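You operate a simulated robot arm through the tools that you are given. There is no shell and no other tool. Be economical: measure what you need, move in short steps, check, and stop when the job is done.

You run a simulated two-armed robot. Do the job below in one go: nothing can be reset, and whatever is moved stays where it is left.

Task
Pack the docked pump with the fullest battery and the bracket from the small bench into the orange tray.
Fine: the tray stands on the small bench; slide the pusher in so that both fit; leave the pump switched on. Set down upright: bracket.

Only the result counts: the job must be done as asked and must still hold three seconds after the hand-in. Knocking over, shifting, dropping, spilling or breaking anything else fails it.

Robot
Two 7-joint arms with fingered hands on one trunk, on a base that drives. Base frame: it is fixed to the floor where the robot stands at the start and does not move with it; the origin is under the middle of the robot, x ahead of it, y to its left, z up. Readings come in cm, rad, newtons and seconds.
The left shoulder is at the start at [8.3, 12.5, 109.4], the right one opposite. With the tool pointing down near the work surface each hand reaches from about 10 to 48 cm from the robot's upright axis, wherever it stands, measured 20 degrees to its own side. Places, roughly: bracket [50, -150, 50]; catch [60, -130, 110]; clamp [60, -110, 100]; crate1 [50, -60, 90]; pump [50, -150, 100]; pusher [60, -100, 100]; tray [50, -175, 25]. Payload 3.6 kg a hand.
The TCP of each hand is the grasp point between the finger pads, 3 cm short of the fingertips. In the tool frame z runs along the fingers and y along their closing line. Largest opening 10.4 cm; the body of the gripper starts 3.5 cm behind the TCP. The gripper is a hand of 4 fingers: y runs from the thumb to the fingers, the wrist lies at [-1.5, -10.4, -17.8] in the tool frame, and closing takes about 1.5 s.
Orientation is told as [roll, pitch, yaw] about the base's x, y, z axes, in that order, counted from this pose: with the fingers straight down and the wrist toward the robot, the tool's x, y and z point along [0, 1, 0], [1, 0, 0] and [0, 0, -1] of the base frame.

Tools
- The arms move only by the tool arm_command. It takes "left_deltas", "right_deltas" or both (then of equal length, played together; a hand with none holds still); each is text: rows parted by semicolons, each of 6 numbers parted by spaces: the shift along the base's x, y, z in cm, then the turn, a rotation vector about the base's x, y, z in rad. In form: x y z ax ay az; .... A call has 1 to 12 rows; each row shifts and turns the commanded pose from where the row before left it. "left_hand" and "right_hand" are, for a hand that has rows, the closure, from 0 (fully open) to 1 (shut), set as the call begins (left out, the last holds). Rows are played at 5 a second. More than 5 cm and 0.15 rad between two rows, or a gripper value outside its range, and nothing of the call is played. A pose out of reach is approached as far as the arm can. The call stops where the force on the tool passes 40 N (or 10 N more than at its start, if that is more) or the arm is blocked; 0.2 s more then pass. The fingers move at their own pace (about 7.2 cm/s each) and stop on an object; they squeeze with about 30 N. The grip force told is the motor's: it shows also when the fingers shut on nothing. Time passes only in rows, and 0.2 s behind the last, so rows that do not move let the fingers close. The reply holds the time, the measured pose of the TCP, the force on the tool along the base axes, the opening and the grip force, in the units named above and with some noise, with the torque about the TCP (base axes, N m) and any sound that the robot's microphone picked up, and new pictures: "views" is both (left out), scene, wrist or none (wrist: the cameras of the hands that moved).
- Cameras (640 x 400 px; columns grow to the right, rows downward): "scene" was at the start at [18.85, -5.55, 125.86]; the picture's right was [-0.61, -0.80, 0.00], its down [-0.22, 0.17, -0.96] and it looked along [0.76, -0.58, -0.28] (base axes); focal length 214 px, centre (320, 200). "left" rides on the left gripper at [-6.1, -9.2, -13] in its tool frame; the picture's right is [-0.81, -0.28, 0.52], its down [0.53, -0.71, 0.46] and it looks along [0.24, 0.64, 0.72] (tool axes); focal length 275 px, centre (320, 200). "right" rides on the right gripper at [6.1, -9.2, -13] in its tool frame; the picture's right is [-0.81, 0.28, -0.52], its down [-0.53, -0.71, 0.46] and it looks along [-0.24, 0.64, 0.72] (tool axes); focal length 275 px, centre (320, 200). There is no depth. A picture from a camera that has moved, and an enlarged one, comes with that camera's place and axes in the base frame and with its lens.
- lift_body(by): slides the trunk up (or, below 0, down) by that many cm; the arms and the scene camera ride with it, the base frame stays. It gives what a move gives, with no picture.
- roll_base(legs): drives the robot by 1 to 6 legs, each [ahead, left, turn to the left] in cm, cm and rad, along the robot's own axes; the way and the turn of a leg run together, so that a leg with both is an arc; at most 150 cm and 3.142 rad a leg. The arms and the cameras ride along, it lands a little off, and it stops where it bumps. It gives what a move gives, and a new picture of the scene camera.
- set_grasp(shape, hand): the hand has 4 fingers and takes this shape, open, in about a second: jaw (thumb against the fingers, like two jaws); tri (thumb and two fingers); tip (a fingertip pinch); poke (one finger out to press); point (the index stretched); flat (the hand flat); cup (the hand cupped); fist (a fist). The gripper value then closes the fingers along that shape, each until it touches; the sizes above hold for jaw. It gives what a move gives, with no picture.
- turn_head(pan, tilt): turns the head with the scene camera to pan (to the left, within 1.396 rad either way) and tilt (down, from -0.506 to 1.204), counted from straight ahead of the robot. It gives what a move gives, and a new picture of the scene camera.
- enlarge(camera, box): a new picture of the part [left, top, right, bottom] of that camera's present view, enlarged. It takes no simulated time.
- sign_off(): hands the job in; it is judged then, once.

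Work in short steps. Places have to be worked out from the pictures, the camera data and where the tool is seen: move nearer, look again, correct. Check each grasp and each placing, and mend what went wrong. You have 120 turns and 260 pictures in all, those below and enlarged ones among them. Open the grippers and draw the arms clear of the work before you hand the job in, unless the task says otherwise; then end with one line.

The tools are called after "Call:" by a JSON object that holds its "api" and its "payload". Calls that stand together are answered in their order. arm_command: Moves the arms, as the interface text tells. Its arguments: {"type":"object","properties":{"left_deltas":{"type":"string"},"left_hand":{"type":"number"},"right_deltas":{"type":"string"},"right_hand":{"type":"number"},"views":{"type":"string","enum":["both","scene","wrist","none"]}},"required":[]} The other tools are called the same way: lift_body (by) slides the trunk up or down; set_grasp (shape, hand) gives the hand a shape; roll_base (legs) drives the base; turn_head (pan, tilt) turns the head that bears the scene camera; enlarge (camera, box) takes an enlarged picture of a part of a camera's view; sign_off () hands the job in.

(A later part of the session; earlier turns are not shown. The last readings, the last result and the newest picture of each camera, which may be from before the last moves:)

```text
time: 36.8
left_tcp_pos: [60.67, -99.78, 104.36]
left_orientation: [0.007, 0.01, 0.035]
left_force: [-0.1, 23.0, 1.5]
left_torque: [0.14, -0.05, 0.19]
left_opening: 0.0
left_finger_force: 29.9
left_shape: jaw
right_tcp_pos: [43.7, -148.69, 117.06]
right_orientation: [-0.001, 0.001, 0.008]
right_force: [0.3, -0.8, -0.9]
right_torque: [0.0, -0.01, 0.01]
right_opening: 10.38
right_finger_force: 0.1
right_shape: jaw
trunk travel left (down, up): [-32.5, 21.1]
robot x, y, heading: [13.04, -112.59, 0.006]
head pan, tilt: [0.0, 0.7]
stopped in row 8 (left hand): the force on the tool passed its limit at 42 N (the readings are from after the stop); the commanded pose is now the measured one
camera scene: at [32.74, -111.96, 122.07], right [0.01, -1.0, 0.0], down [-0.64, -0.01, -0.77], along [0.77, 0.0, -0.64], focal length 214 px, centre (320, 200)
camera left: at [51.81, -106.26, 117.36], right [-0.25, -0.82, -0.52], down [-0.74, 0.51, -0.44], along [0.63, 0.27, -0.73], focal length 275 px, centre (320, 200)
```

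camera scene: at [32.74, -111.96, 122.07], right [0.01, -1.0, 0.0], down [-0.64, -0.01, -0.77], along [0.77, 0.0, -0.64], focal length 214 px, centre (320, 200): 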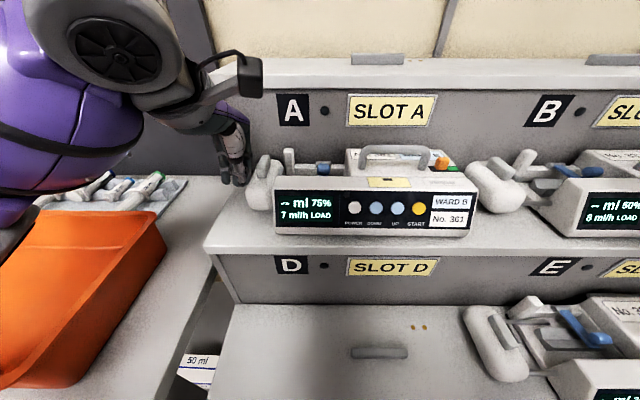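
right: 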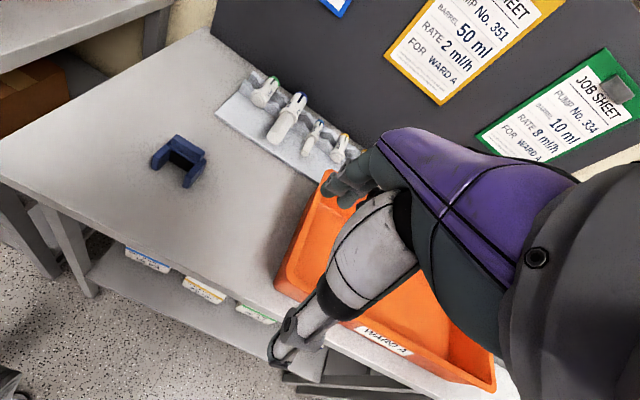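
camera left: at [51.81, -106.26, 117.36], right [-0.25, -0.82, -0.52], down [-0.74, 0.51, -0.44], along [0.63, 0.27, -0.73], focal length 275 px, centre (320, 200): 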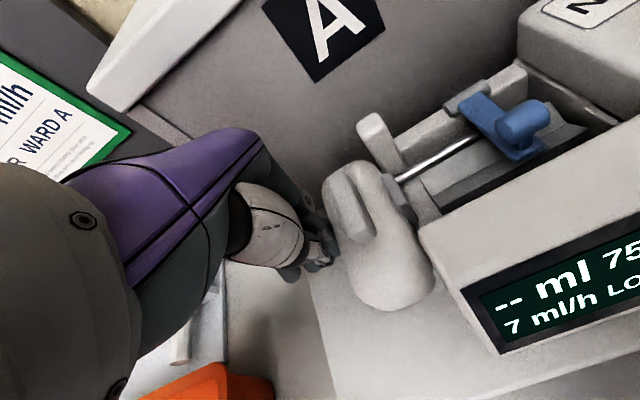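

The pusher is fully in (front rod gone, end stop felt). I withdraw the left hand up and left, and give the right hand a fingertip pinch for the catch.

Call:
{"api": "arm_command", "payload": {"left_deltas": "0 2 0 0 0 0; 0 4 1 0 0 0; 0 4 2 0 0 0; -3 0 4 0 0 0; -3 0 4 0 0 0; -3 0 4 0 0 0; -4 0 2 0 0 0", "views": "none"}}

Call:
{"api": "set_grasp", "payload": {"shape": "tip", "hand": "right"}}

Call:
{"api": "arm_command", "payload": {"right_deltas": "0 3 2 0 0 0; 3 3 2 0 0 0; 3 3 0 0 0 0; 3 3 0 0 0 0; 3 3 0 0 0 0; 0 2 0 0 0 0; 0 0 0 0 0 0", "views": "both"}}

```text
time: 38.4
left_tcp_pos: [47.5, -90.3, 121.36]
left_orientation: [0.002, 0.009, 0.026]
left_force: [-0.1, -0.3, 0.2]
left_torque: [-0.02, 0.02, -0.02]
left_opening: 0.01
left_finger_force: 30.2
left_shape: jaw
right_tcp_pos: [43.64, -148.95, 116.9]
right_orientation: [0.001, 0.0, 0.006]
right_force: [-0.3, -0.4, 1.2]
right_torque: [0.03, 0.01, 0.0]
right_opening: 10.38
right_finger_force: 0.2
right_shape: jaw
trunk travel left (down, up): [-32.5, 21.1]
robot x, y, heading: [13.07, -112.43, 0.009]
head pan, tilt: [0.0, 0.7]
```

```text
time: 39.3
left_tcp_pos: [47.69, -90.3, 121.39]
left_orientation: [0.003, 0.009, 0.024]
left_force: [-1.1, 0.2, -0.6]
left_torque: [0.02, -0.04, -0.02]
left_opening: 0.02
left_finger_force: 30.1
left_shape: jaw
right_tcp_pos: [43.67, -148.93, 117.04]
right_orientation: [0.001, 0.0, 0.007]
right_force: [0.3, -0.4, 0.0]
right_torque: [0.0, 0.02, -0.02]
right_opening: 10.38
right_finger_force: 0.1
right_shape: tip
trunk travel left (down, up): [-32.5, 21.1]
robot x, y, heading: [12.92, -112.18, 0.006]
head pan, tilt: [0.0, 0.7]
```

```text
time: 40.9
left_tcp_pos: [47.62, -90.35, 121.47]
left_orientation: [0.003, 0.009, 0.026]
left_force: [-0.4, -1.1, -0.1]
left_torque: [0.0, 0.01, -0.03]
left_opening: 0.0
left_finger_force: 30.1
left_shape: jaw
right_tcp_pos: [55.63, -131.77, 121.1]
right_orientation: [0.0, -0.001, 0.007]
right_force: [-0.2, 0.1, -0.2]
right_torque: [-0.04, -0.01, 0.01]
right_opening: 10.42
right_finger_force: 0.0
right_shape: tip
trunk travel left (down, up): [-32.5, 21.1]
robot x, y, heading: [13.06, -112.48, 0.007]
head pan, tilt: [0.0, 0.7]
camera scene: at [32.77, -112.18, 122.07], right [0.01, -1.0, 0.0], down [-0.64, 0.0, -0.76], along [0.76, 0.0, -0.64], focal length 214 px, centre (320, 200)
camera right: at [46.62, -125.79, 134.14], right [0.28, -0.81, 0.52], down [-0.71, -0.54, -0.46], along [0.65, -0.24, -0.73], focal length 275 px, centre (320, 200)
```

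scene: 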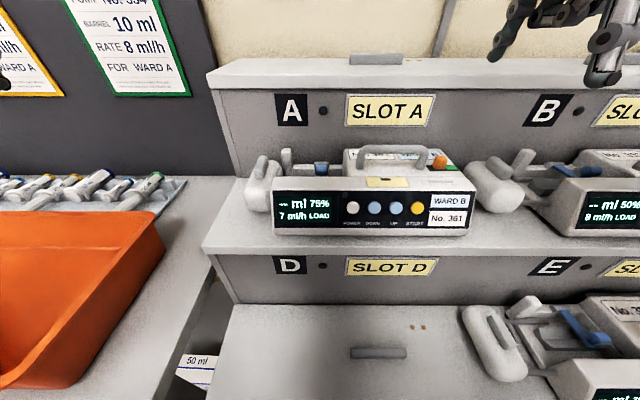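
right: 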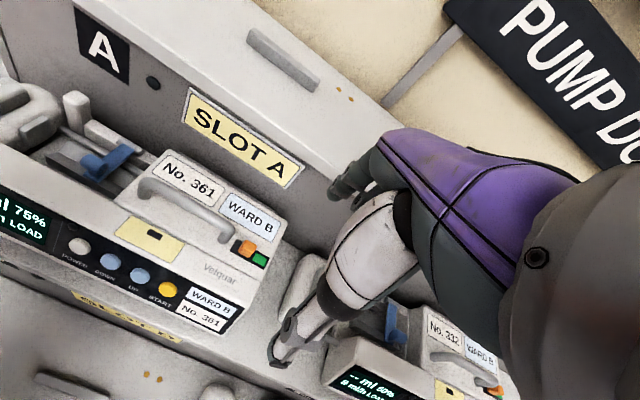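

Slider re-measured at about [59.3,-129.1,107.2]. I move over it and lower to z≈113 for a look.

Call:
{"api": "arm_command", "payload": {"right_deltas": "3.7 2.6 0 0 0 0; 0 0 -4 0 0 0; 0 0 -4 0 0 0; 0 0 0 0 0 0", "right_hand": 0.4, "views": "both"}}

Call:
{"api": "enlarge", "payload": {"camera": "scene", "box": [340, 60, 500, 200]}}

```text
time: 41.9
left_tcp_pos: [47.61, -90.31, 121.38]
left_orientation: [0.005, 0.008, 0.025]
left_force: [-0.8, 0.5, 0.1]
left_torque: [0.04, 0.0, 0.01]
left_opening: 0.01
left_finger_force: 30.5
left_shape: jaw
right_tcp_pos: [59.41, -129.41, 112.85]
right_orientation: [0.0, 0.0, 0.007]
right_force: [0.0, 0.9, -0.5]
right_torque: [-0.02, 0.02, -0.01]
right_opening: 6.29
right_finger_force: 0.1
right_shape: tip
trunk travel left (down, up): [-32.5, 21.1]
robot x, y, heading: [13.04, -112.13, 0.005]
head pan, tilt: [0.0, 0.7]
camera scene: at [32.72, -112.18, 122.08], right [0.01, -1.0, 0.0], down [-0.64, 0.0, -0.77], along [0.77, 0.0, -0.64], focal length 214 px, centre (320, 200)
camera right: at [50.25, -123.28, 125.95], right [0.28, -0.81, 0.52], down [-0.71, -0.54, -0.46], along [0.65, -0.24, -0.72], focal length 275 px, centre (320, 200)
```

scene: 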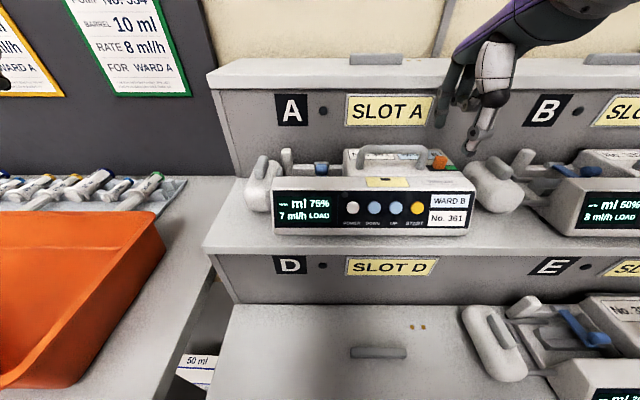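
right: 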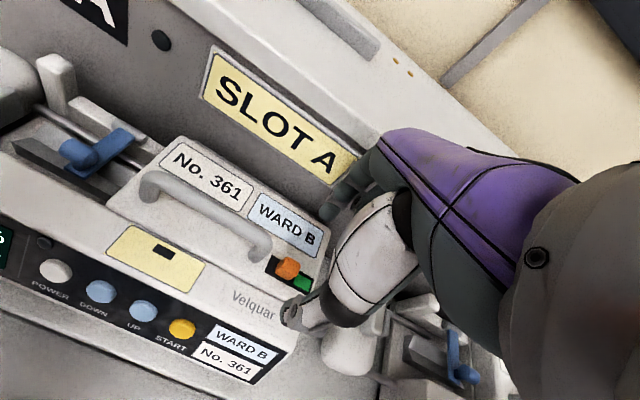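

```text
2.86 times, centred on (420, 130) of scene
camera zoom: at [32.72, -112.18, 122.08], right [0.01, -1.0, 0.0], down [-0.64, 0.0, -0.77], along [0.77, 0.0, -0.64], focal length 613 px, centre (34, 400)
```

zoom: 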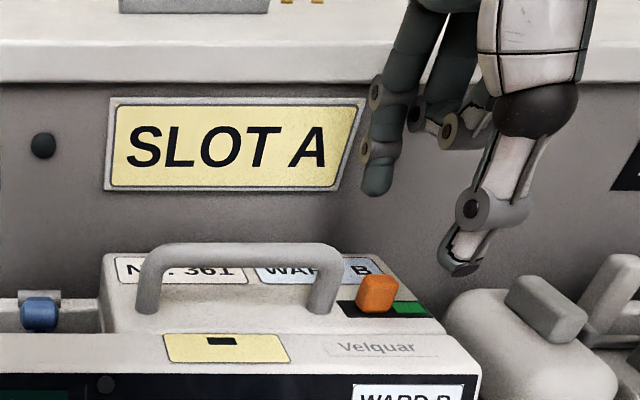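

Thumb and index tips straddle the slider (pinch about 0.6 cm too far right). I shift left 0.6, lower 3 cm and look.

Call:
{"api": "arm_command", "payload": {"right_deltas": "0 0.6 -1.5 0 0 0; 0 0 -1.5 0 0 0; 0 0 0 0 0 0", "right_hand": 0.55, "views": "wrist"}}

Call:
{"api": "enlarge", "payload": {"camera": "scene", "box": [340, 60, 500, 200]}}

```text
time: 42.7
left_tcp_pos: [47.55, -90.24, 121.35]
left_orientation: [0.004, 0.01, 0.026]
left_force: [-0.1, 0.6, 0.3]
left_torque: [0.01, 0.03, -0.02]
left_opening: 0.0
left_finger_force: 30.7
left_shape: jaw
right_tcp_pos: [59.36, -128.75, 109.96]
right_orientation: [0.0, 0.0, 0.008]
right_force: [0.2, -0.2, 0.3]
right_torque: [0.01, -0.01, 0.01]
right_opening: 4.76
right_finger_force: 0.0
right_shape: tip
trunk travel left (down, up): [-32.5, 21.1]
robot x, y, heading: [12.96, -112.29, 0.001]
head pan, tilt: [0.0, 0.7]
camera right: at [50.22, -122.65, 123.06], right [0.28, -0.81, 0.52], down [-0.71, -0.54, -0.46], along [0.65, -0.24, -0.72], focal length 275 px, centre (320, 200)
```

right: 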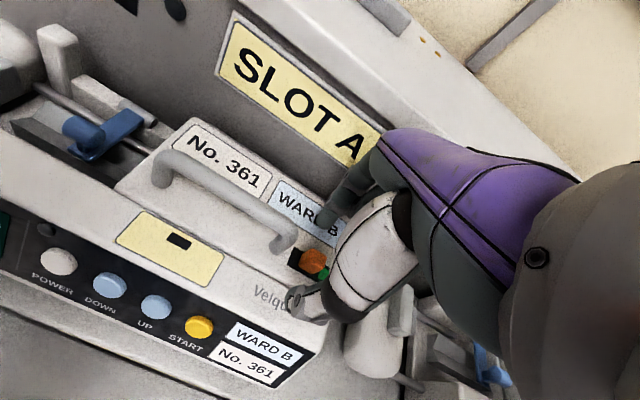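

```text
2.86 times, centred on (420, 130) of scene
camera zoom: at [32.75, -112.15, 122.07], right [0.01, -1.0, 0.0], down [-0.64, 0.0, -0.77], along [0.76, 0.0, -0.64], focal length 613 px, centre (34, 400)
```

zoom: 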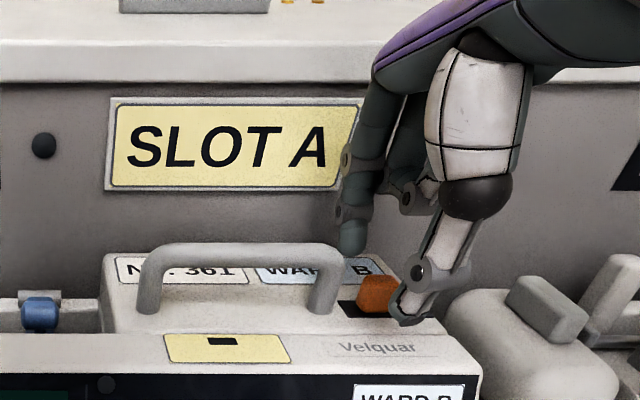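

Thumb and index flank the slider. I lower 0.4 cm more and close the pinch.

Call:
{"api": "arm_command", "payload": {"right_deltas": "0 0.2 -0.4 0 0 0; 0 0 0 0 0 0; 0 0 0 0 0 0; 0 0 0 0 0 0; 0 0 0 0 0 0; 0 0 0 0 0 0", "right_hand": 1, "views": "wrist"}}

Call:
{"api": "enlarge", "payload": {"camera": "scene", "box": [340, 60, 500, 200]}}

```text
time: 44.1
left_tcp_pos: [47.64, -90.26, 121.46]
left_orientation: [0.002, 0.007, 0.027]
left_force: [-0.6, 0.3, 0.8]
left_torque: [0.02, 0.0, -0.03]
left_opening: 0.02
left_finger_force: 30.4
left_shape: jaw
right_tcp_pos: [59.38, -128.49, 109.5]
right_orientation: [-0.002, -0.001, 0.008]
right_force: [-0.4, 2.9, 1.6]
right_torque: [0.04, 0.05, -0.07]
right_opening: 0.6
right_finger_force: 29.6
right_shape: tip
trunk travel left (down, up): [-32.5, 21.1]
robot x, y, heading: [12.58, -112.49, 0.007]
head pan, tilt: [0.0, 0.7]
camera right: at [50.22, -122.42, 122.65], right [0.28, -0.81, 0.52], down [-0.71, -0.54, -0.46], along [0.65, -0.24, -0.72], focal length 275 px, centre (320, 200)
```

right: 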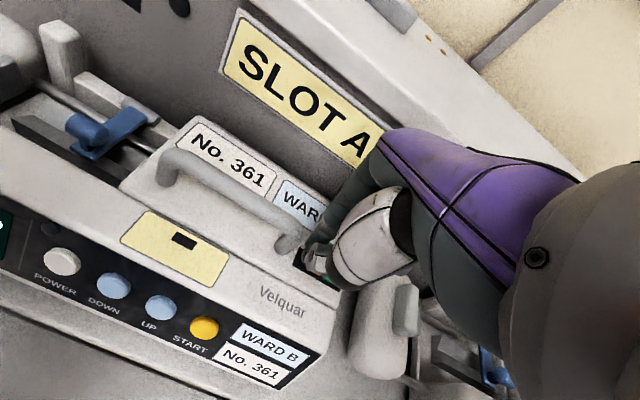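

```text
2.86 times, centred on (420, 130) of scene
camera zoom: at [32.73, -112.14, 122.08], right [0.01, -1.0, 0.0], down [-0.64, 0.0, -0.77], along [0.77, 0.0, -0.64], focal length 613 px, centre (34, 400)
```

zoom: 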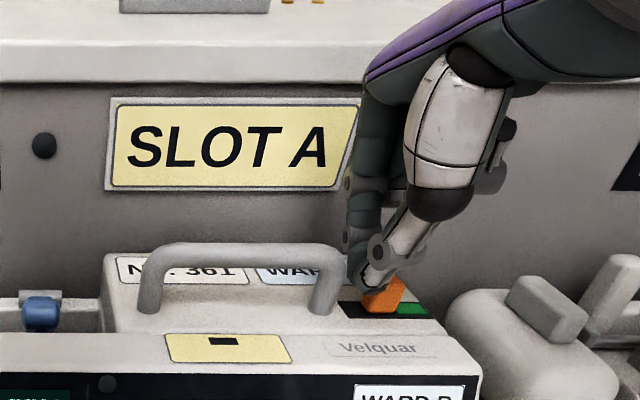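

The fingers are on/against the slider's left side. I push right (−y) toward the green mark.

Call:
{"api": "arm_command", "payload": {"right_deltas": "0 -0.5 0 0 0 0; 0 -0.5 0 0 0 0; 0 -0.5 0 0 0 0; 0 -0.5 0 0 0 0; 0 0 0 0 0 0", "views": "wrist"}}

Call:
{"api": "enlarge", "payload": {"camera": "scene", "box": [340, 60, 500, 200]}}

```text
time: 45.3
left_tcp_pos: [47.64, -90.17, 121.3]
left_orientation: [0.002, 0.009, 0.026]
left_force: [0.2, 0.3, -0.1]
left_torque: [0.03, 0.01, 0.0]
left_opening: 0.0
left_finger_force: 29.7
left_shape: jaw
right_tcp_pos: [59.38, -130.41, 109.6]
right_orientation: [0.002, 0.0, 0.007]
right_force: [0.7, 8.6, 0.3]
right_torque: [0.21, 0.01, 0.0]
right_opening: 0.61
right_finger_force: 29.9
right_shape: tip
trunk travel left (down, up): [-32.5, 21.1]
robot x, y, heading: [12.75, -112.33, 0.006]
head pan, tilt: [0.0, 0.7]
camera right: at [50.28, -124.28, 122.73], right [0.28, -0.81, 0.52], down [-0.71, -0.54, -0.46], along [0.65, -0.24, -0.72], focal length 275 px, centre (320, 200)
```

right: 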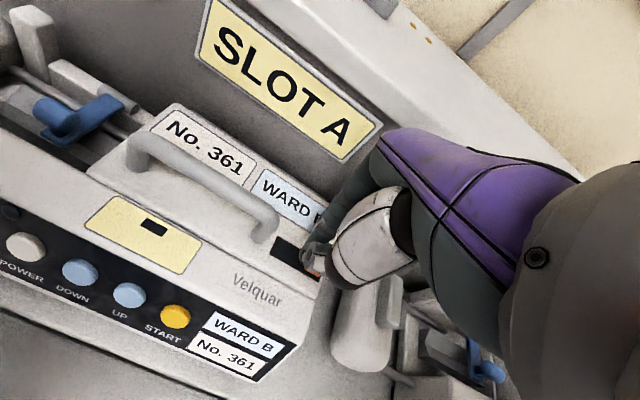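

```text
2.86 times, centred on (420, 130) of scene
camera zoom: at [32.75, -112.02, 122.07], right [0.01, -1.0, 0.0], down [-0.64, -0.01, -0.76], along [0.76, 0.0, -0.64], focal length 613 px, centre (34, 400)
```

zoom: 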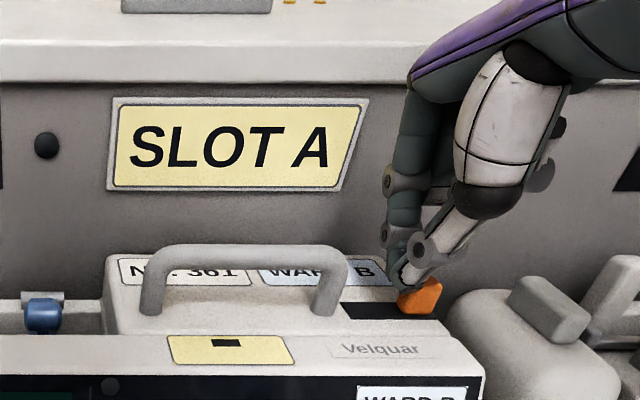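

The slider moved about 1.8 cm to the right end. I rise off it and check it stays, then go back to jaw shape.

Call:
{"api": "arm_command", "payload": {"right_deltas": "0 0.3 0.5 0 0 0; 0 0 4 0 0 0; 0 0 4 0 0 0; 0 0 4 0 0 0", "right_hand": 0.9, "views": "none"}}

Call:
{"api": "set_grasp", "payload": {"shape": "jaw", "hand": "right"}}

Call:
{"api": "enlarge", "payload": {"camera": "right", "box": [0, 100, 320, 300]}}

Call:
{"api": "enlarge", "payload": {"camera": "scene", "box": [240, 100, 500, 250]}}

```text
time: 46.3
left_tcp_pos: [47.5, -90.23, 121.3]
left_orientation: [0.004, 0.008, 0.027]
left_force: [0.5, -0.2, -0.2]
left_torque: [-0.01, -0.01, -0.04]
left_opening: 0.03
left_finger_force: 30.5
left_shape: jaw
right_tcp_pos: [59.43, -130.04, 122.02]
right_orientation: [-0.001, 0.0, 0.008]
right_force: [-0.4, 0.5, 0.9]
right_torque: [0.0, -0.01, 0.0]
right_opening: 1.0
right_finger_force: 0.0
right_shape: tip
trunk travel left (down, up): [-32.5, 21.1]
robot x, y, heading: [12.92, -112.36, 0.005]
head pan, tilt: [0.0, 0.7]
```

```text
time: 47.2
left_tcp_pos: [47.56, -90.28, 121.36]
left_orientation: [0.005, 0.009, 0.026]
left_force: [0.1, 0.9, 0.2]
left_torque: [0.02, -0.03, -0.02]
left_opening: 0.0
left_finger_force: 29.7
left_shape: jaw
right_tcp_pos: [59.48, -130.18, 122.01]
right_orientation: [0.0, 0.001, 0.006]
right_force: [0.3, -0.7, 0.1]
right_torque: [0.01, 0.01, 0.02]
right_opening: 10.39
right_finger_force: 0.1
right_shape: jaw
trunk travel left (down, up): [-32.5, 21.1]
robot x, y, heading: [12.85, -112.24, 0.008]
head pan, tilt: [0.0, 0.7]
```

```text
2.00 times, centred on (160, 200) of right
camera zoom: at [50.32, -124.15, 135.17], right [0.28, -0.81, 0.52], down [-0.71, -0.54, -0.46], along [0.65, -0.24, -0.72], focal length 551 px, centre (640, 200)
```

zoom: 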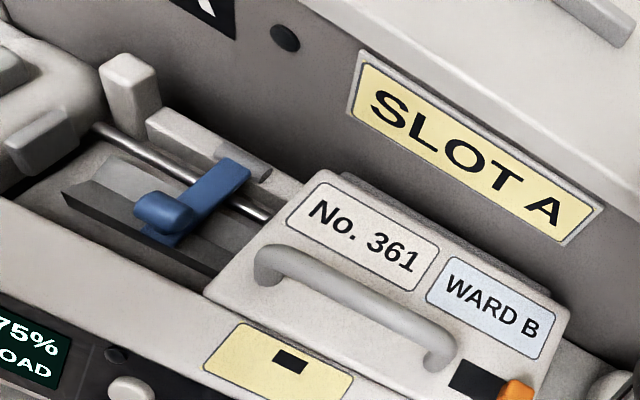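

```text
2.46 times, centred on (370, 175) of scene
camera zoom: at [32.75, -112.16, 122.07], right [0.01, -1.0, 0.0], down [-0.64, 0.0, -0.76], along [0.76, 0.0, -0.64], focal length 528 px, centre (197, 262)
```

zoom: 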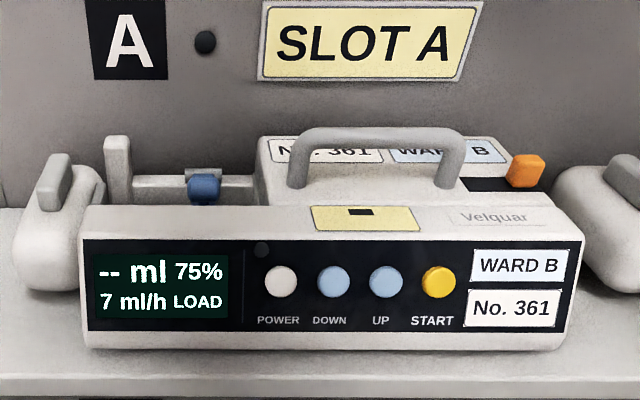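

The catch stays at the green end. Handle bar centre is about [59.3,-122.2,108.7]; I bring the half-open jaw over it and lower.

Call:
{"api": "arm_command", "payload": {"right_deltas": "0 4 0 0 0 0; -0.1 4 0 0 0 0; 0 0 -4 0 0 0; 0 0 -4 0 0 0; 0 0 -2.5 0 0 0; 0 0 0 0 0 0", "right_hand": 0.5, "views": "both"}}

Call:
{"api": "enlarge", "payload": {"camera": "scene", "box": [300, 60, 460, 210]}}

```text
time: 48.6
left_tcp_pos: [47.69, -90.27, 121.27]
left_orientation: [0.002, 0.008, 0.027]
left_force: [0.7, 0.2, -0.4]
left_torque: [-0.02, 0.01, 0.04]
left_opening: 0.01
left_finger_force: 30.0
left_shape: jaw
right_tcp_pos: [59.37, -122.24, 111.64]
right_orientation: [0.001, 0.0, 0.008]
right_force: [0.4, 0.2, -0.3]
right_torque: [0.01, 0.02, 0.06]
right_opening: 5.24
right_finger_force: 0.0
right_shape: jaw
trunk travel left (down, up): [-32.5, 21.1]
robot x, y, heading: [12.9, -111.84, 0.01]
head pan, tilt: [0.0, 0.7]
camera scene: at [32.74, -112.16, 122.08], right [0.01, -1.0, 0.0], down [-0.64, 0.0, -0.77], along [0.77, 0.0, -0.64], focal length 214 px, centre (320, 200)
camera right: at [50.19, -116.21, 124.67], right [0.28, -0.81, 0.52], down [-0.71, -0.54, -0.46], along [0.65, -0.24, -0.72], focal length 275 px, centre (320, 200)
```

scene: 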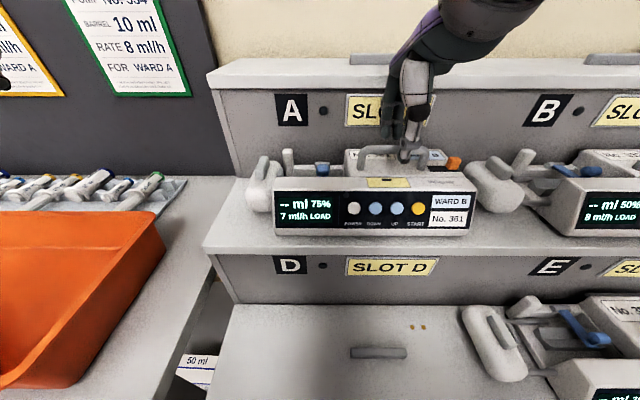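
right: 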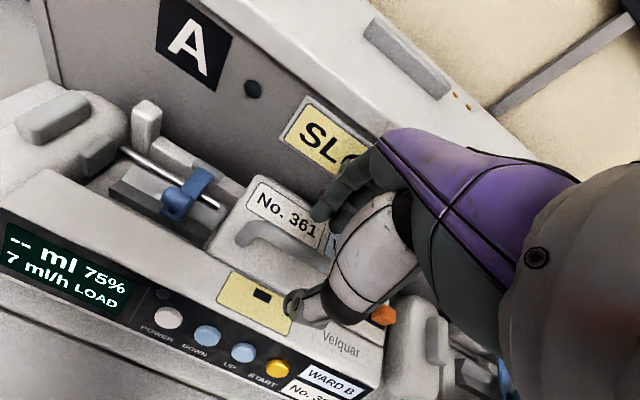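

```text
2.67 times, centred on (380, 135) of scene
camera zoom: at [32.74, -112.16, 122.08], right [0.01, -1.0, 0.0], down [-0.64, 0.0, -0.77], along [0.77, 0.0, -0.64], focal length 572 px, centre (160, 373)
```

zoom: 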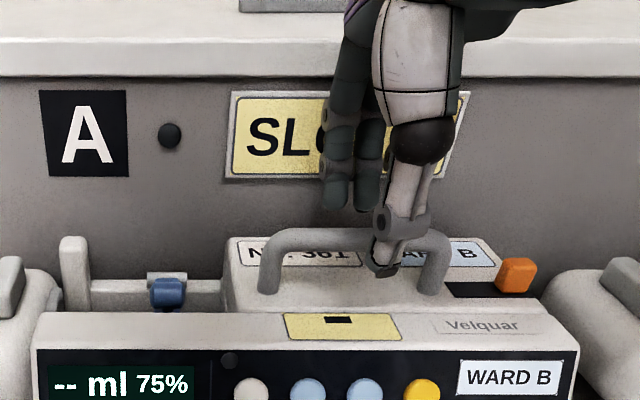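

The hand straddles the bar. I lower 2.2 cm, shifting 0.8 left toward the centre of mass, and close.

Call:
{"api": "arm_command", "payload": {"right_deltas": "0 0.8 -1 0 0 0; 0 0 -0.7 0 0 0; 0 0 -0.5 0 0 0; 0 0 0 0 0 0", "views": "none"}}

Call:
{"api": "arm_command", "payload": {"right_deltas": "0 0 0 0 0 0; 0 0 0 0 0 0; 0 0 0 0 0 0; 0 0 0 0 0 0; 0 0 0 0 0 0; 0 0 0 0 0 0", "right_hand": 1, "views": "both"}}

Call:
{"api": "enlarge", "payload": {"camera": "scene", "box": [300, 60, 460, 210]}}

```text
time: 49.6
left_tcp_pos: [47.72, -90.22, 121.34]
left_orientation: [0.004, 0.01, 0.026]
left_force: [0.4, 0.8, 0.7]
left_torque: [0.0, 0.01, 0.0]
left_opening: 0.0
left_finger_force: 29.8
left_shape: jaw
right_tcp_pos: [59.19, -121.39, 109.27]
right_orientation: [0.0, 0.001, 0.007]
right_force: [1.3, 0.4, 0.5]
right_torque: [0.03, 0.03, -0.01]
right_opening: 5.24
right_finger_force: 0.0
right_shape: jaw
trunk travel left (down, up): [-32.5, 21.1]
robot x, y, heading: [12.59, -112.61, 0.008]
head pan, tilt: [0.0, 0.7]
```

```text
time: 51.0
left_tcp_pos: [47.71, -90.28, 121.34]
left_orientation: [0.004, 0.008, 0.026]
left_force: [-0.1, 0.4, -0.3]
left_torque: [-0.01, 0.01, -0.01]
left_opening: 0.01
left_finger_force: 29.9
left_shape: jaw
right_tcp_pos: [59.33, -121.42, 109.28]
right_orientation: [0.0, 0.001, 0.009]
right_force: [-1.5, 0.7, -7.9]
right_torque: [0.07, 0.01, 0.07]
right_opening: 0.01
right_finger_force: 30.0
right_shape: jaw
trunk travel left (down, up): [-32.5, 21.1]
robot x, y, heading: [12.65, -112.44, 0.01]
head pan, tilt: [0.0, 0.7]
camera scene: at [32.8, -112.17, 122.06], right [0.01, -1.0, 0.0], down [-0.64, 0.0, -0.76], along [0.76, 0.0, -0.64], focal length 214 px, centre (320, 200)
camera right: at [50.2, -115.36, 122.49], right [0.28, -0.81, 0.52], down [-0.71, -0.54, -0.45], along [0.65, -0.24, -0.73], focal length 275 px, centre (320, 200)
```

scene: 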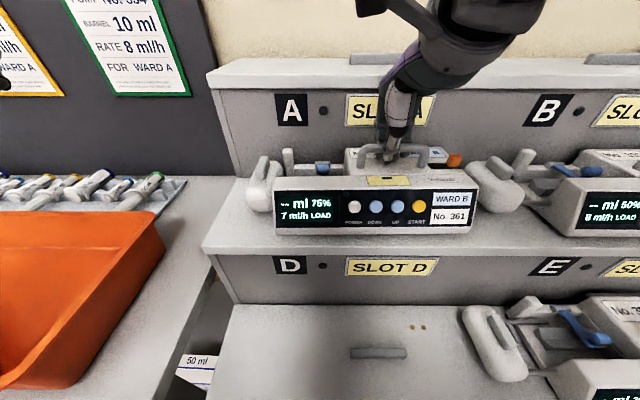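
right: 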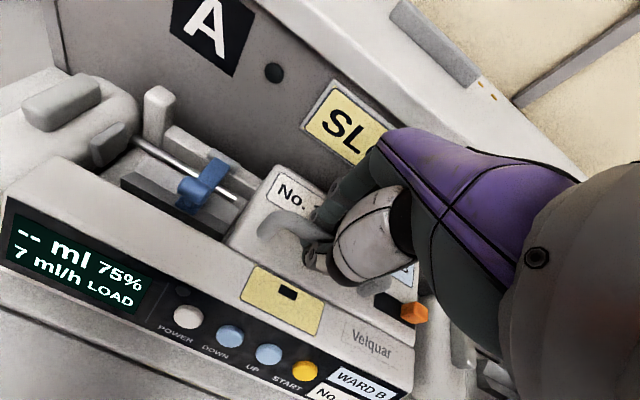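

```text
2.67 times, centred on (380, 135) of scene
camera zoom: at [32.8, -112.17, 122.06], right [0.01, -1.0, 0.0], down [-0.64, 0.0, -0.76], along [0.76, 0.0, -0.64], focal length 572 px, centre (160, 373)
```

zoom: 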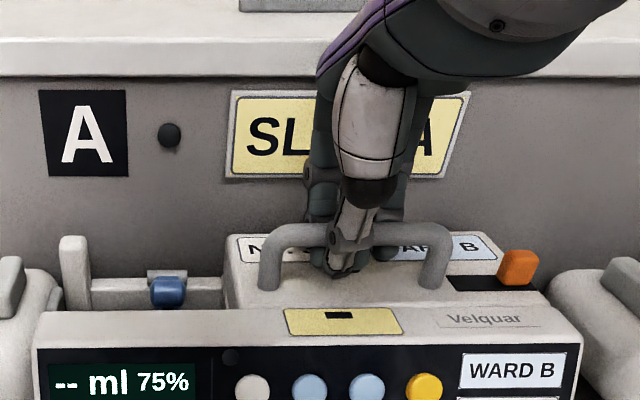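

The fingers have closed under the bar, hooking it. I try a slow 2 cm lift, watching force.

Call:
{"api": "arm_command", "payload": {"right_deltas": "0 0 0.5 0 0 0; 0 0 0.5 0 0 0; 0 0 0.5 0 0 0; 0 0 0.5 0 0 0; 0 0 0 0 0 0", "views": "both"}}

```text
time: 52.2
left_tcp_pos: [47.71, -90.34, 121.36]
left_orientation: [0.003, 0.009, 0.026]
left_force: [0.5, 0.0, -0.3]
left_torque: [0.03, -0.03, -0.04]
left_opening: 0.01
left_finger_force: 30.5
left_shape: jaw
right_tcp_pos: [59.33, -121.37, 111.25]
right_orientation: [-0.001, 0.001, 0.008]
right_force: [-0.9, -0.1, -8.5]
right_torque: [-0.03, 0.08, 0.01]
right_opening: 0.03
right_finger_force: 30.3
right_shape: jaw
trunk travel left (down, up): [-32.5, 21.1]
robot x, y, heading: [12.71, -112.55, 0.006]
head pan, tilt: [0.0, 0.7]
camera scene: at [32.81, -112.18, 122.06], right [0.01, -1.0, 0.0], down [-0.64, 0.0, -0.76], along [0.76, 0.0, -0.64], focal length 214 px, centre (320, 200)
camera right: at [50.21, -115.36, 124.51], right [0.28, -0.81, 0.52], down [-0.71, -0.54, -0.45], along [0.65, -0.24, -0.73], focal length 275 px, centre (320, 200)
```

scene: 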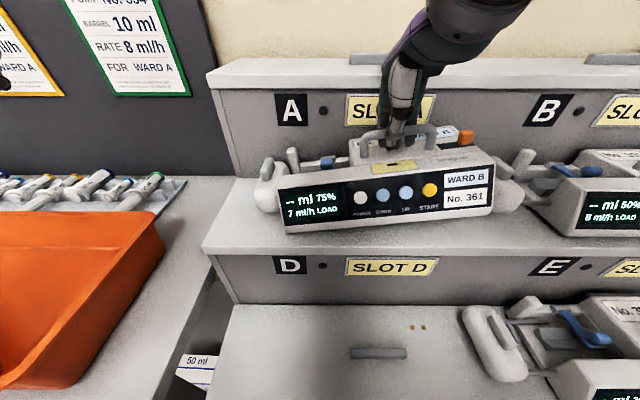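
right: 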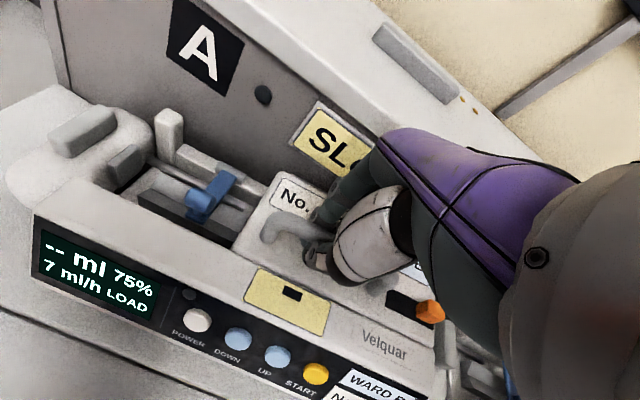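

The pump is free and light (~0.9 kg) but hangs left-end-down. I lower it back, regrip about 1.8 cm further left, and lift again.

Call:
{"api": "arm_command", "payload": {"right_deltas": "0 0 -0.5 0 0 0; 0 0 -0.5 0 0 0; 0 0 -0.5 0 0 0; 0 0 -0.5 0 0 0; 0 0 0 0 0 0", "views": "none"}}

Call:
{"api": "arm_command", "payload": {"right_deltas": "0 0 0 0 0 0; 0 0 0 0 0 0; 0 0 0 0 0 0; 0 1 0 0 0 0; 0 0.9 0 0 0 0; 0 0 0 0 0 0", "right_hand": 0.5, "views": "both"}}

Call:
{"api": "enlarge", "payload": {"camera": "scene", "box": [250, 60, 490, 210]}}

```text
time: 53.4
left_tcp_pos: [47.84, -90.36, 121.37]
left_orientation: [0.004, 0.009, 0.026]
left_force: [0.2, -0.4, -0.7]
left_torque: [-0.01, -0.02, 0.03]
left_opening: 0.02
left_finger_force: 29.8
left_shape: jaw
right_tcp_pos: [59.3, -121.25, 109.36]
right_orientation: [0.001, 0.002, 0.007]
right_force: [0.1, -0.7, -7.0]
right_torque: [0.19, 0.03, 0.05]
right_opening: 0.05
right_finger_force: 30.1
right_shape: jaw
trunk travel left (down, up): [-32.5, 21.1]
robot x, y, heading: [12.9, -112.24, 0.002]
head pan, tilt: [0.0, 0.7]
```

```text
time: 54.8
left_tcp_pos: [47.66, -90.19, 121.45]
left_orientation: [0.003, 0.009, 0.026]
left_force: [-0.8, -0.4, -0.6]
left_torque: [-0.03, 0.02, -0.02]
left_opening: 0.0
left_finger_force: 29.8
left_shape: jaw
right_tcp_pos: [59.24, -119.45, 109.33]
right_orientation: [0.0, -0.002, 0.005]
right_force: [-0.7, -0.8, -0.3]
right_torque: [-0.01, 0.01, 0.0]
right_opening: 5.14
right_finger_force: 0.2
right_shape: jaw
trunk travel left (down, up): [-32.5, 21.1]
robot x, y, heading: [12.79, -112.04, 0.008]
head pan, tilt: [0.0, 0.7]
camera scene: at [32.74, -112.17, 122.08], right [0.01, -1.0, 0.0], down [-0.64, 0.0, -0.77], along [0.77, 0.0, -0.64], focal length 214 px, centre (320, 200)
camera right: at [50.15, -113.45, 122.49], right [0.28, -0.81, 0.52], down [-0.71, -0.54, -0.46], along [0.65, -0.24, -0.72], focal length 275 px, centre (320, 200)
```

scene: 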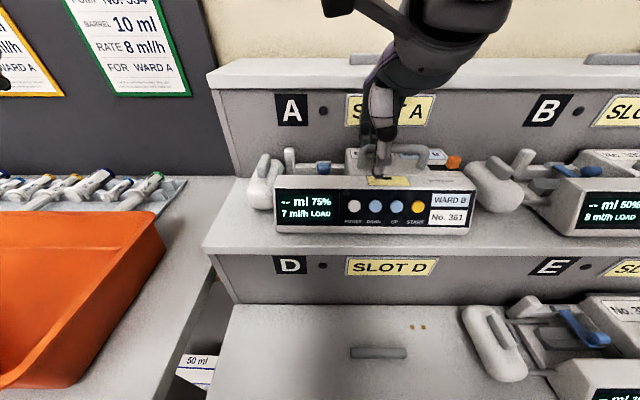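
right: 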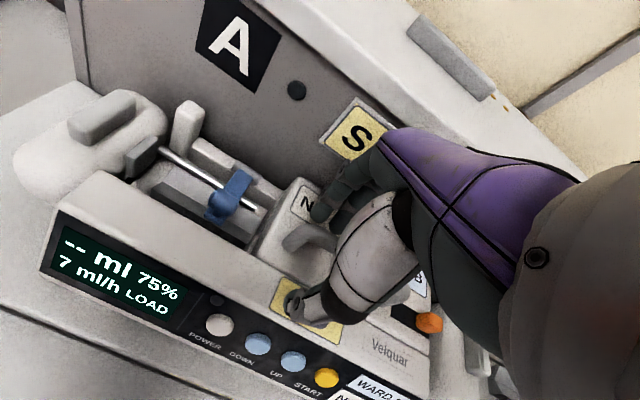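

```text
2.67 times, centred on (370, 135) of scene
camera zoom: at [32.74, -112.17, 122.08], right [0.01, -1.0, 0.0], down [-0.64, 0.0, -0.77], along [0.77, 0.0, -0.64], focal length 572 px, centre (187, 373)
```

zoom: 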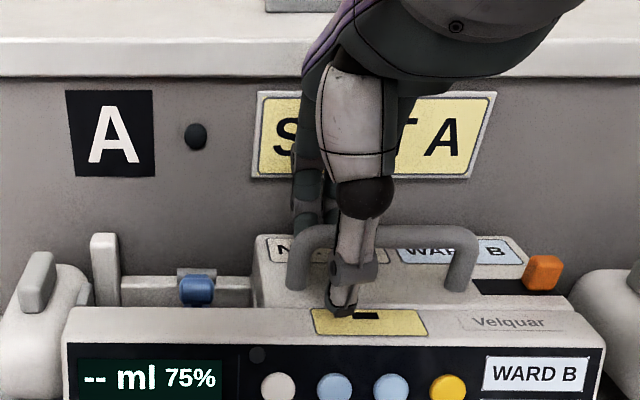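

Call:
{"api": "arm_command", "payload": {"right_deltas": "0 0 0 0 0 0; 0 0 0 0 0 0; 0 0 0 0 0 0; 0 0 0 0 0 0; 0 0 0 0 0 0; 0 0 0.5 0 0 0; 0 0 0.5 0 0 0; 0 0 0.5 0 0 0; 0 0 0.5 0 0 0; 0 0 0.5 0 0 0; 0 0 0 0 0 0", "right_hand": 1, "views": "both"}}

```text
time: 57.2
left_tcp_pos: [47.75, -90.36, 121.28]
left_orientation: [0.002, 0.009, 0.026]
left_force: [1.1, -0.4, 0.2]
left_torque: [-0.01, -0.02, -0.02]
left_opening: 0.0
left_finger_force: 30.2
left_shape: jaw
right_tcp_pos: [59.3, -119.48, 111.86]
right_orientation: [-0.001, 0.002, 0.008]
right_force: [-0.3, 0.2, -10.0]
right_torque: [-0.04, 0.04, 0.07]
right_opening: 0.13
right_finger_force: 30.4
right_shape: jaw
trunk travel left (down, up): [-32.5, 21.1]
robot x, y, heading: [12.6, -112.4, 0.006]
head pan, tilt: [0.0, 0.7]
camera scene: at [32.81, -112.18, 122.06], right [0.01, -1.0, 0.0], down [-0.64, 0.0, -0.76], along [0.76, 0.0, -0.64], focal length 214 px, centre (320, 200)
camera right: at [50.22, -113.48, 124.99], right [0.28, -0.81, 0.52], down [-0.71, -0.54, -0.45], along [0.65, -0.24, -0.73], focal length 275 px, centre (320, 200)
```

scene: 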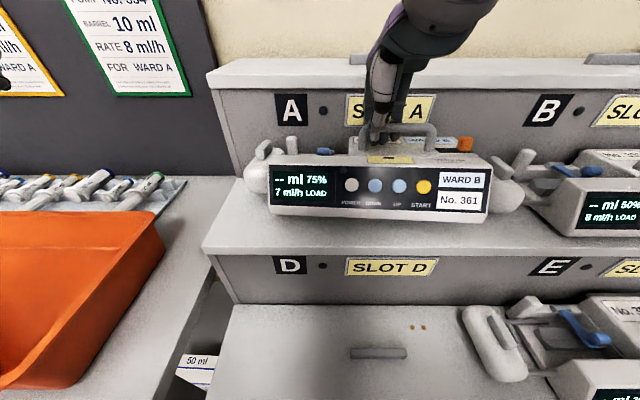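
right: 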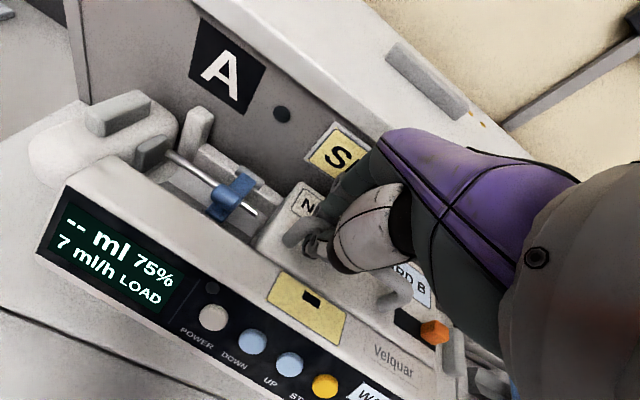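

Now level. I lift it 10 cm more, then back off.

Call:
{"api": "arm_command", "payload": {"right_deltas": "0 0 2 0 0 0; 0 0 2 0 0 0; 0 0 2 0 0 0; 0 0 2 0 0 0; 0 0 2 0 0 0; 0 0 0 0 0 0", "views": "none"}}

Call:
{"api": "roll_base", "payload": {"legs": [[-14, 0, 0], [0, 32, 0]]}}

Call:
{"api": "turn_head", "payload": {"pan": 0.2, "tilt": 0.85}}

```text
time: 58.6
left_tcp_pos: [47.75, -90.26, 121.39]
left_orientation: [0.005, 0.009, 0.025]
left_force: [0.0, -0.2, 0.5]
left_torque: [0.01, -0.02, 0.01]
left_opening: 0.02
left_finger_force: 29.5
left_shape: jaw
right_tcp_pos: [59.48, -119.43, 121.76]
right_orientation: [0.0, 0.002, 0.006]
right_force: [-0.4, -0.4, -12.2]
right_torque: [-0.16, 0.14, 0.05]
right_opening: 0.11
right_finger_force: 30.6
right_shape: jaw
trunk travel left (down, up): [-32.5, 21.1]
robot x, y, heading: [12.79, -112.58, 0.006]
head pan, tilt: [0.0, 0.7]
```

```text
time: 62.9
left_tcp_pos: [33.54, -58.42, 121.41]
left_orientation: [0.003, 0.008, 0.028]
left_force: [-0.6, 0.1, -0.5]
left_torque: [-0.02, 0.01, -0.02]
left_opening: 0.0
left_finger_force: 29.6
left_shape: jaw
right_tcp_pos: [45.21, -87.59, 121.76]
right_orientation: [0.001, 0.001, 0.007]
right_force: [-0.4, 0.5, -10.1]
right_torque: [0.0, 0.09, -0.03]
right_opening: 0.13
right_finger_force: 29.9
right_shape: jaw
trunk travel left (down, up): [-32.5, 21.1]
robot x, y, heading: [-1.18, -80.65, 0.004]
head pan, tilt: [0.0, 0.7]
camera scene: at [18.6, -80.27, 122.06], right [0.01, -1.0, 0.0], down [-0.64, 0.0, -0.76], along [0.76, 0.01, -0.64], focal length 214 px, centre (320, 200)
```

scene: 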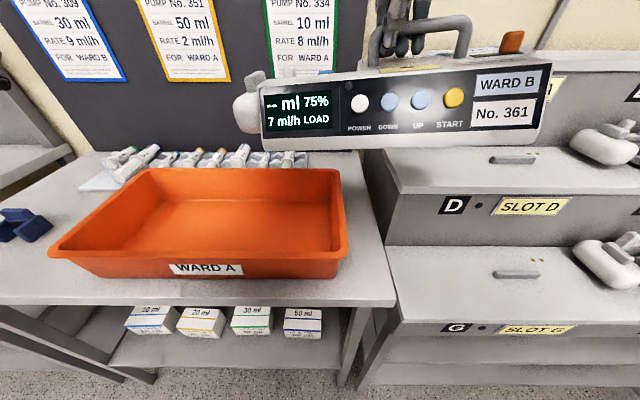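

```text
time: 63.7
left_tcp_pos: [33.46, -58.46, 121.27]
left_orientation: [0.005, 0.009, 0.026]
left_force: [-0.7, -0.4, 0.1]
left_torque: [0.01, 0.0, 0.02]
left_opening: 0.0
left_finger_force: 29.8
left_shape: jaw
right_tcp_pos: [45.11, -87.66, 121.77]
right_orientation: [0.001, 0.002, 0.007]
right_force: [0.4, -0.1, -9.4]
right_torque: [0.0, 0.08, -0.01]
right_opening: 0.13
right_finger_force: 30.4
right_shape: jaw
trunk travel left (down, up): [-32.5, 21.1]
robot x, y, heading: [-1.2, -80.69, 0.006]
head pan, tilt: [0.201, 0.85]
camera scene: at [17.76, -78.74, 120.84], right [0.21, -0.98, 0.0], down [-0.74, -0.15, -0.66], along [0.65, 0.14, -0.75], focal length 214 px, centre (320, 200)
```

scene: 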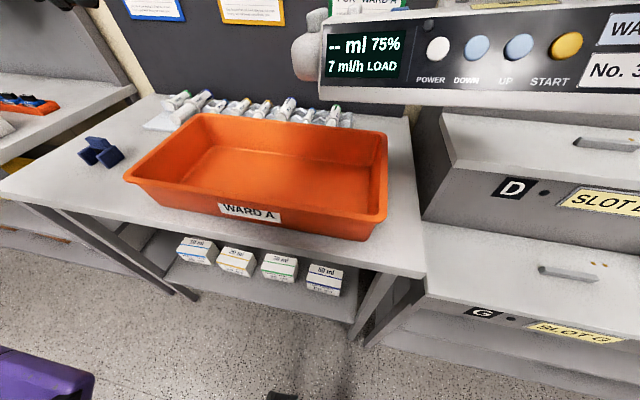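

Pump is held steadily. The orange tray rim spans about x 36–57, y −44…−83, bench z≈90. I drive left 22 cm to look into it and line up.

Call:
{"api": "roll_base", "payload": {"legs": [[0, 22, 0]]}}

Call:
{"api": "turn_head", "payload": {"pan": 0.0, "tilt": 1.0}}

Call:
{"api": "enlarge", "payload": {"camera": "left", "box": [0, 0, 640, 400]}}

```text
time: 66.2
left_tcp_pos: [33.45, -36.48, 121.41]
left_orientation: [0.003, 0.01, 0.026]
left_force: [-0.4, -0.1, -1.1]
left_torque: [-0.01, 0.02, -0.01]
left_opening: 0.01
left_finger_force: 30.4
left_shape: jaw
right_tcp_pos: [45.1, -65.74, 121.72]
right_orientation: [0.0, 0.001, 0.006]
right_force: [0.1, 0.5, -9.4]
right_torque: [-0.01, 0.08, -0.05]
right_opening: 0.15
right_finger_force: 30.2
right_shape: jaw
trunk travel left (down, up): [-32.5, 21.1]
robot x, y, heading: [-1.67, -58.82, 0.002]
head pan, tilt: [0.201, 0.85]
camera scene: at [17.6, -56.75, 120.83], right [0.21, -0.98, 0.0], down [-0.74, -0.15, -0.66], along [0.65, 0.14, -0.75], focal length 214 px, centre (320, 200)
```

scene: 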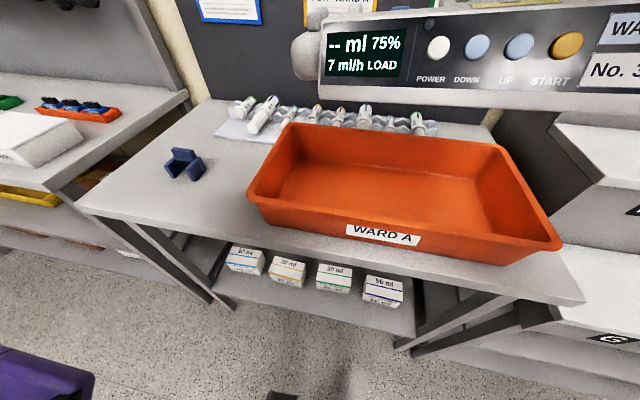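

```text
time: 66.9
left_tcp_pos: [33.41, -36.44, 121.41]
left_orientation: [0.004, 0.01, 0.026]
left_force: [-0.2, -0.4, -0.1]
left_torque: [0.03, 0.0, 0.0]
left_opening: 0.0
left_finger_force: 30.2
left_shape: jaw
right_tcp_pos: [45.0, -65.66, 121.62]
right_orientation: [0.0, 0.003, 0.008]
right_force: [-0.2, -0.2, -10.1]
right_torque: [0.02, 0.12, -0.02]
right_opening: 0.17
right_finger_force: 29.9
right_shape: jaw
trunk travel left (down, up): [-32.5, 21.1]
robot x, y, heading: [-1.52, -58.75, 0.007]
head pan, tilt: [0.0, 1.0]
camera scene: at [16.92, -58.33, 119.73], right [0.01, -1.0, 0.0], down [-0.84, -0.01, -0.54], along [0.54, 0.0, -0.84], focal length 214 px, centre (320, 200)
```

scene: 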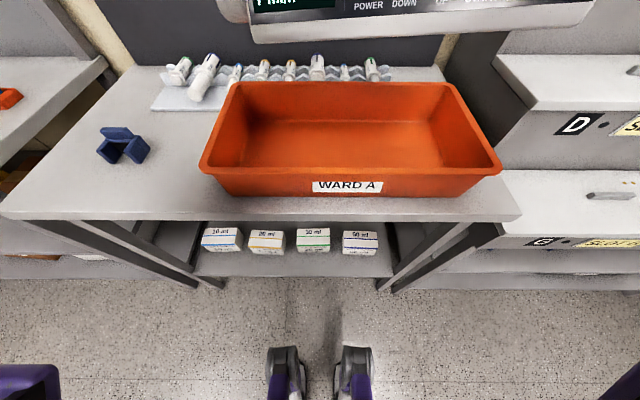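

```text
1.00 times, centred on (320, 200) of left (not enlarged: the box is as wide or as high as the picture)
camera zoom: at [24.45, -42.87, 134.42], right [-0.26, -0.82, -0.52], down [-0.73, 0.52, -0.45], along [0.63, 0.26, -0.73], focal length 275 px, centre (320, 200)
```

zoom: 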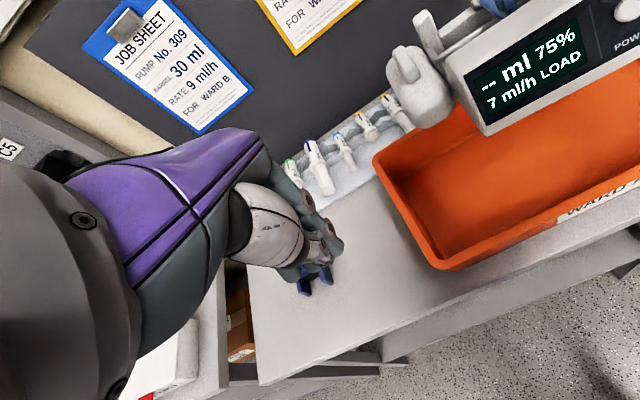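

I enlarge the tray to measure its inside, and the bracket.

Call:
{"api": "enlarge", "payload": {"camera": "scene", "box": [190, 60, 510, 210]}}

Call:
{"api": "enlarge", "payload": {"camera": "scene", "box": [60, 100, 200, 190]}}

```text
2.00 times, centred on (350, 135) of scene
camera zoom: at [16.92, -58.33, 119.73], right [0.01, -1.0, 0.0], down [-0.84, -0.01, -0.54], along [0.54, 0.0, -0.84], focal length 429 px, centre (260, 330)
```

zoom: 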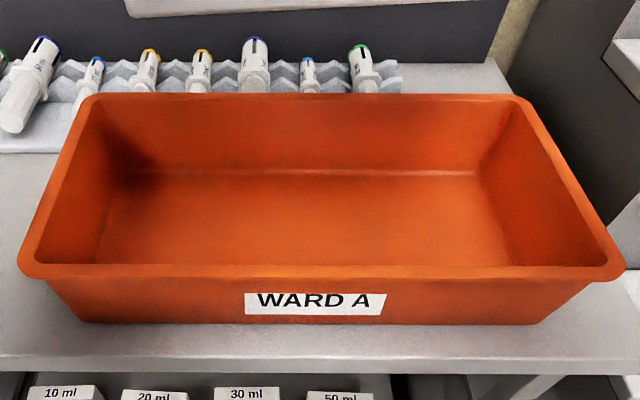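

```text
4.44 times, centred on (130, 145) of scene
camera zoom: at [16.92, -58.33, 119.73], right [0.01, -1.0, 0.0], down [-0.84, -0.01, -0.54], along [0.54, 0.0, -0.84], focal length 953 px, centre (1164, 444)
```

zoom: 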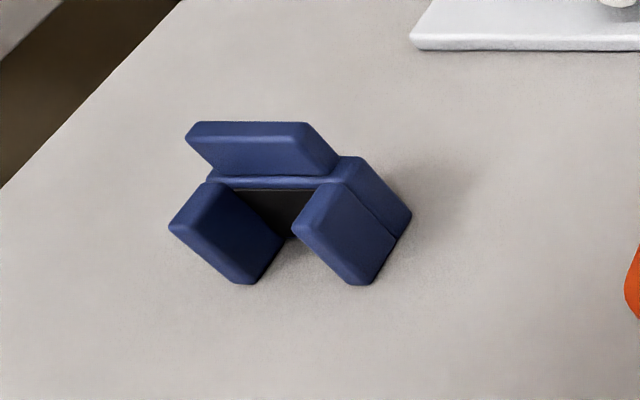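

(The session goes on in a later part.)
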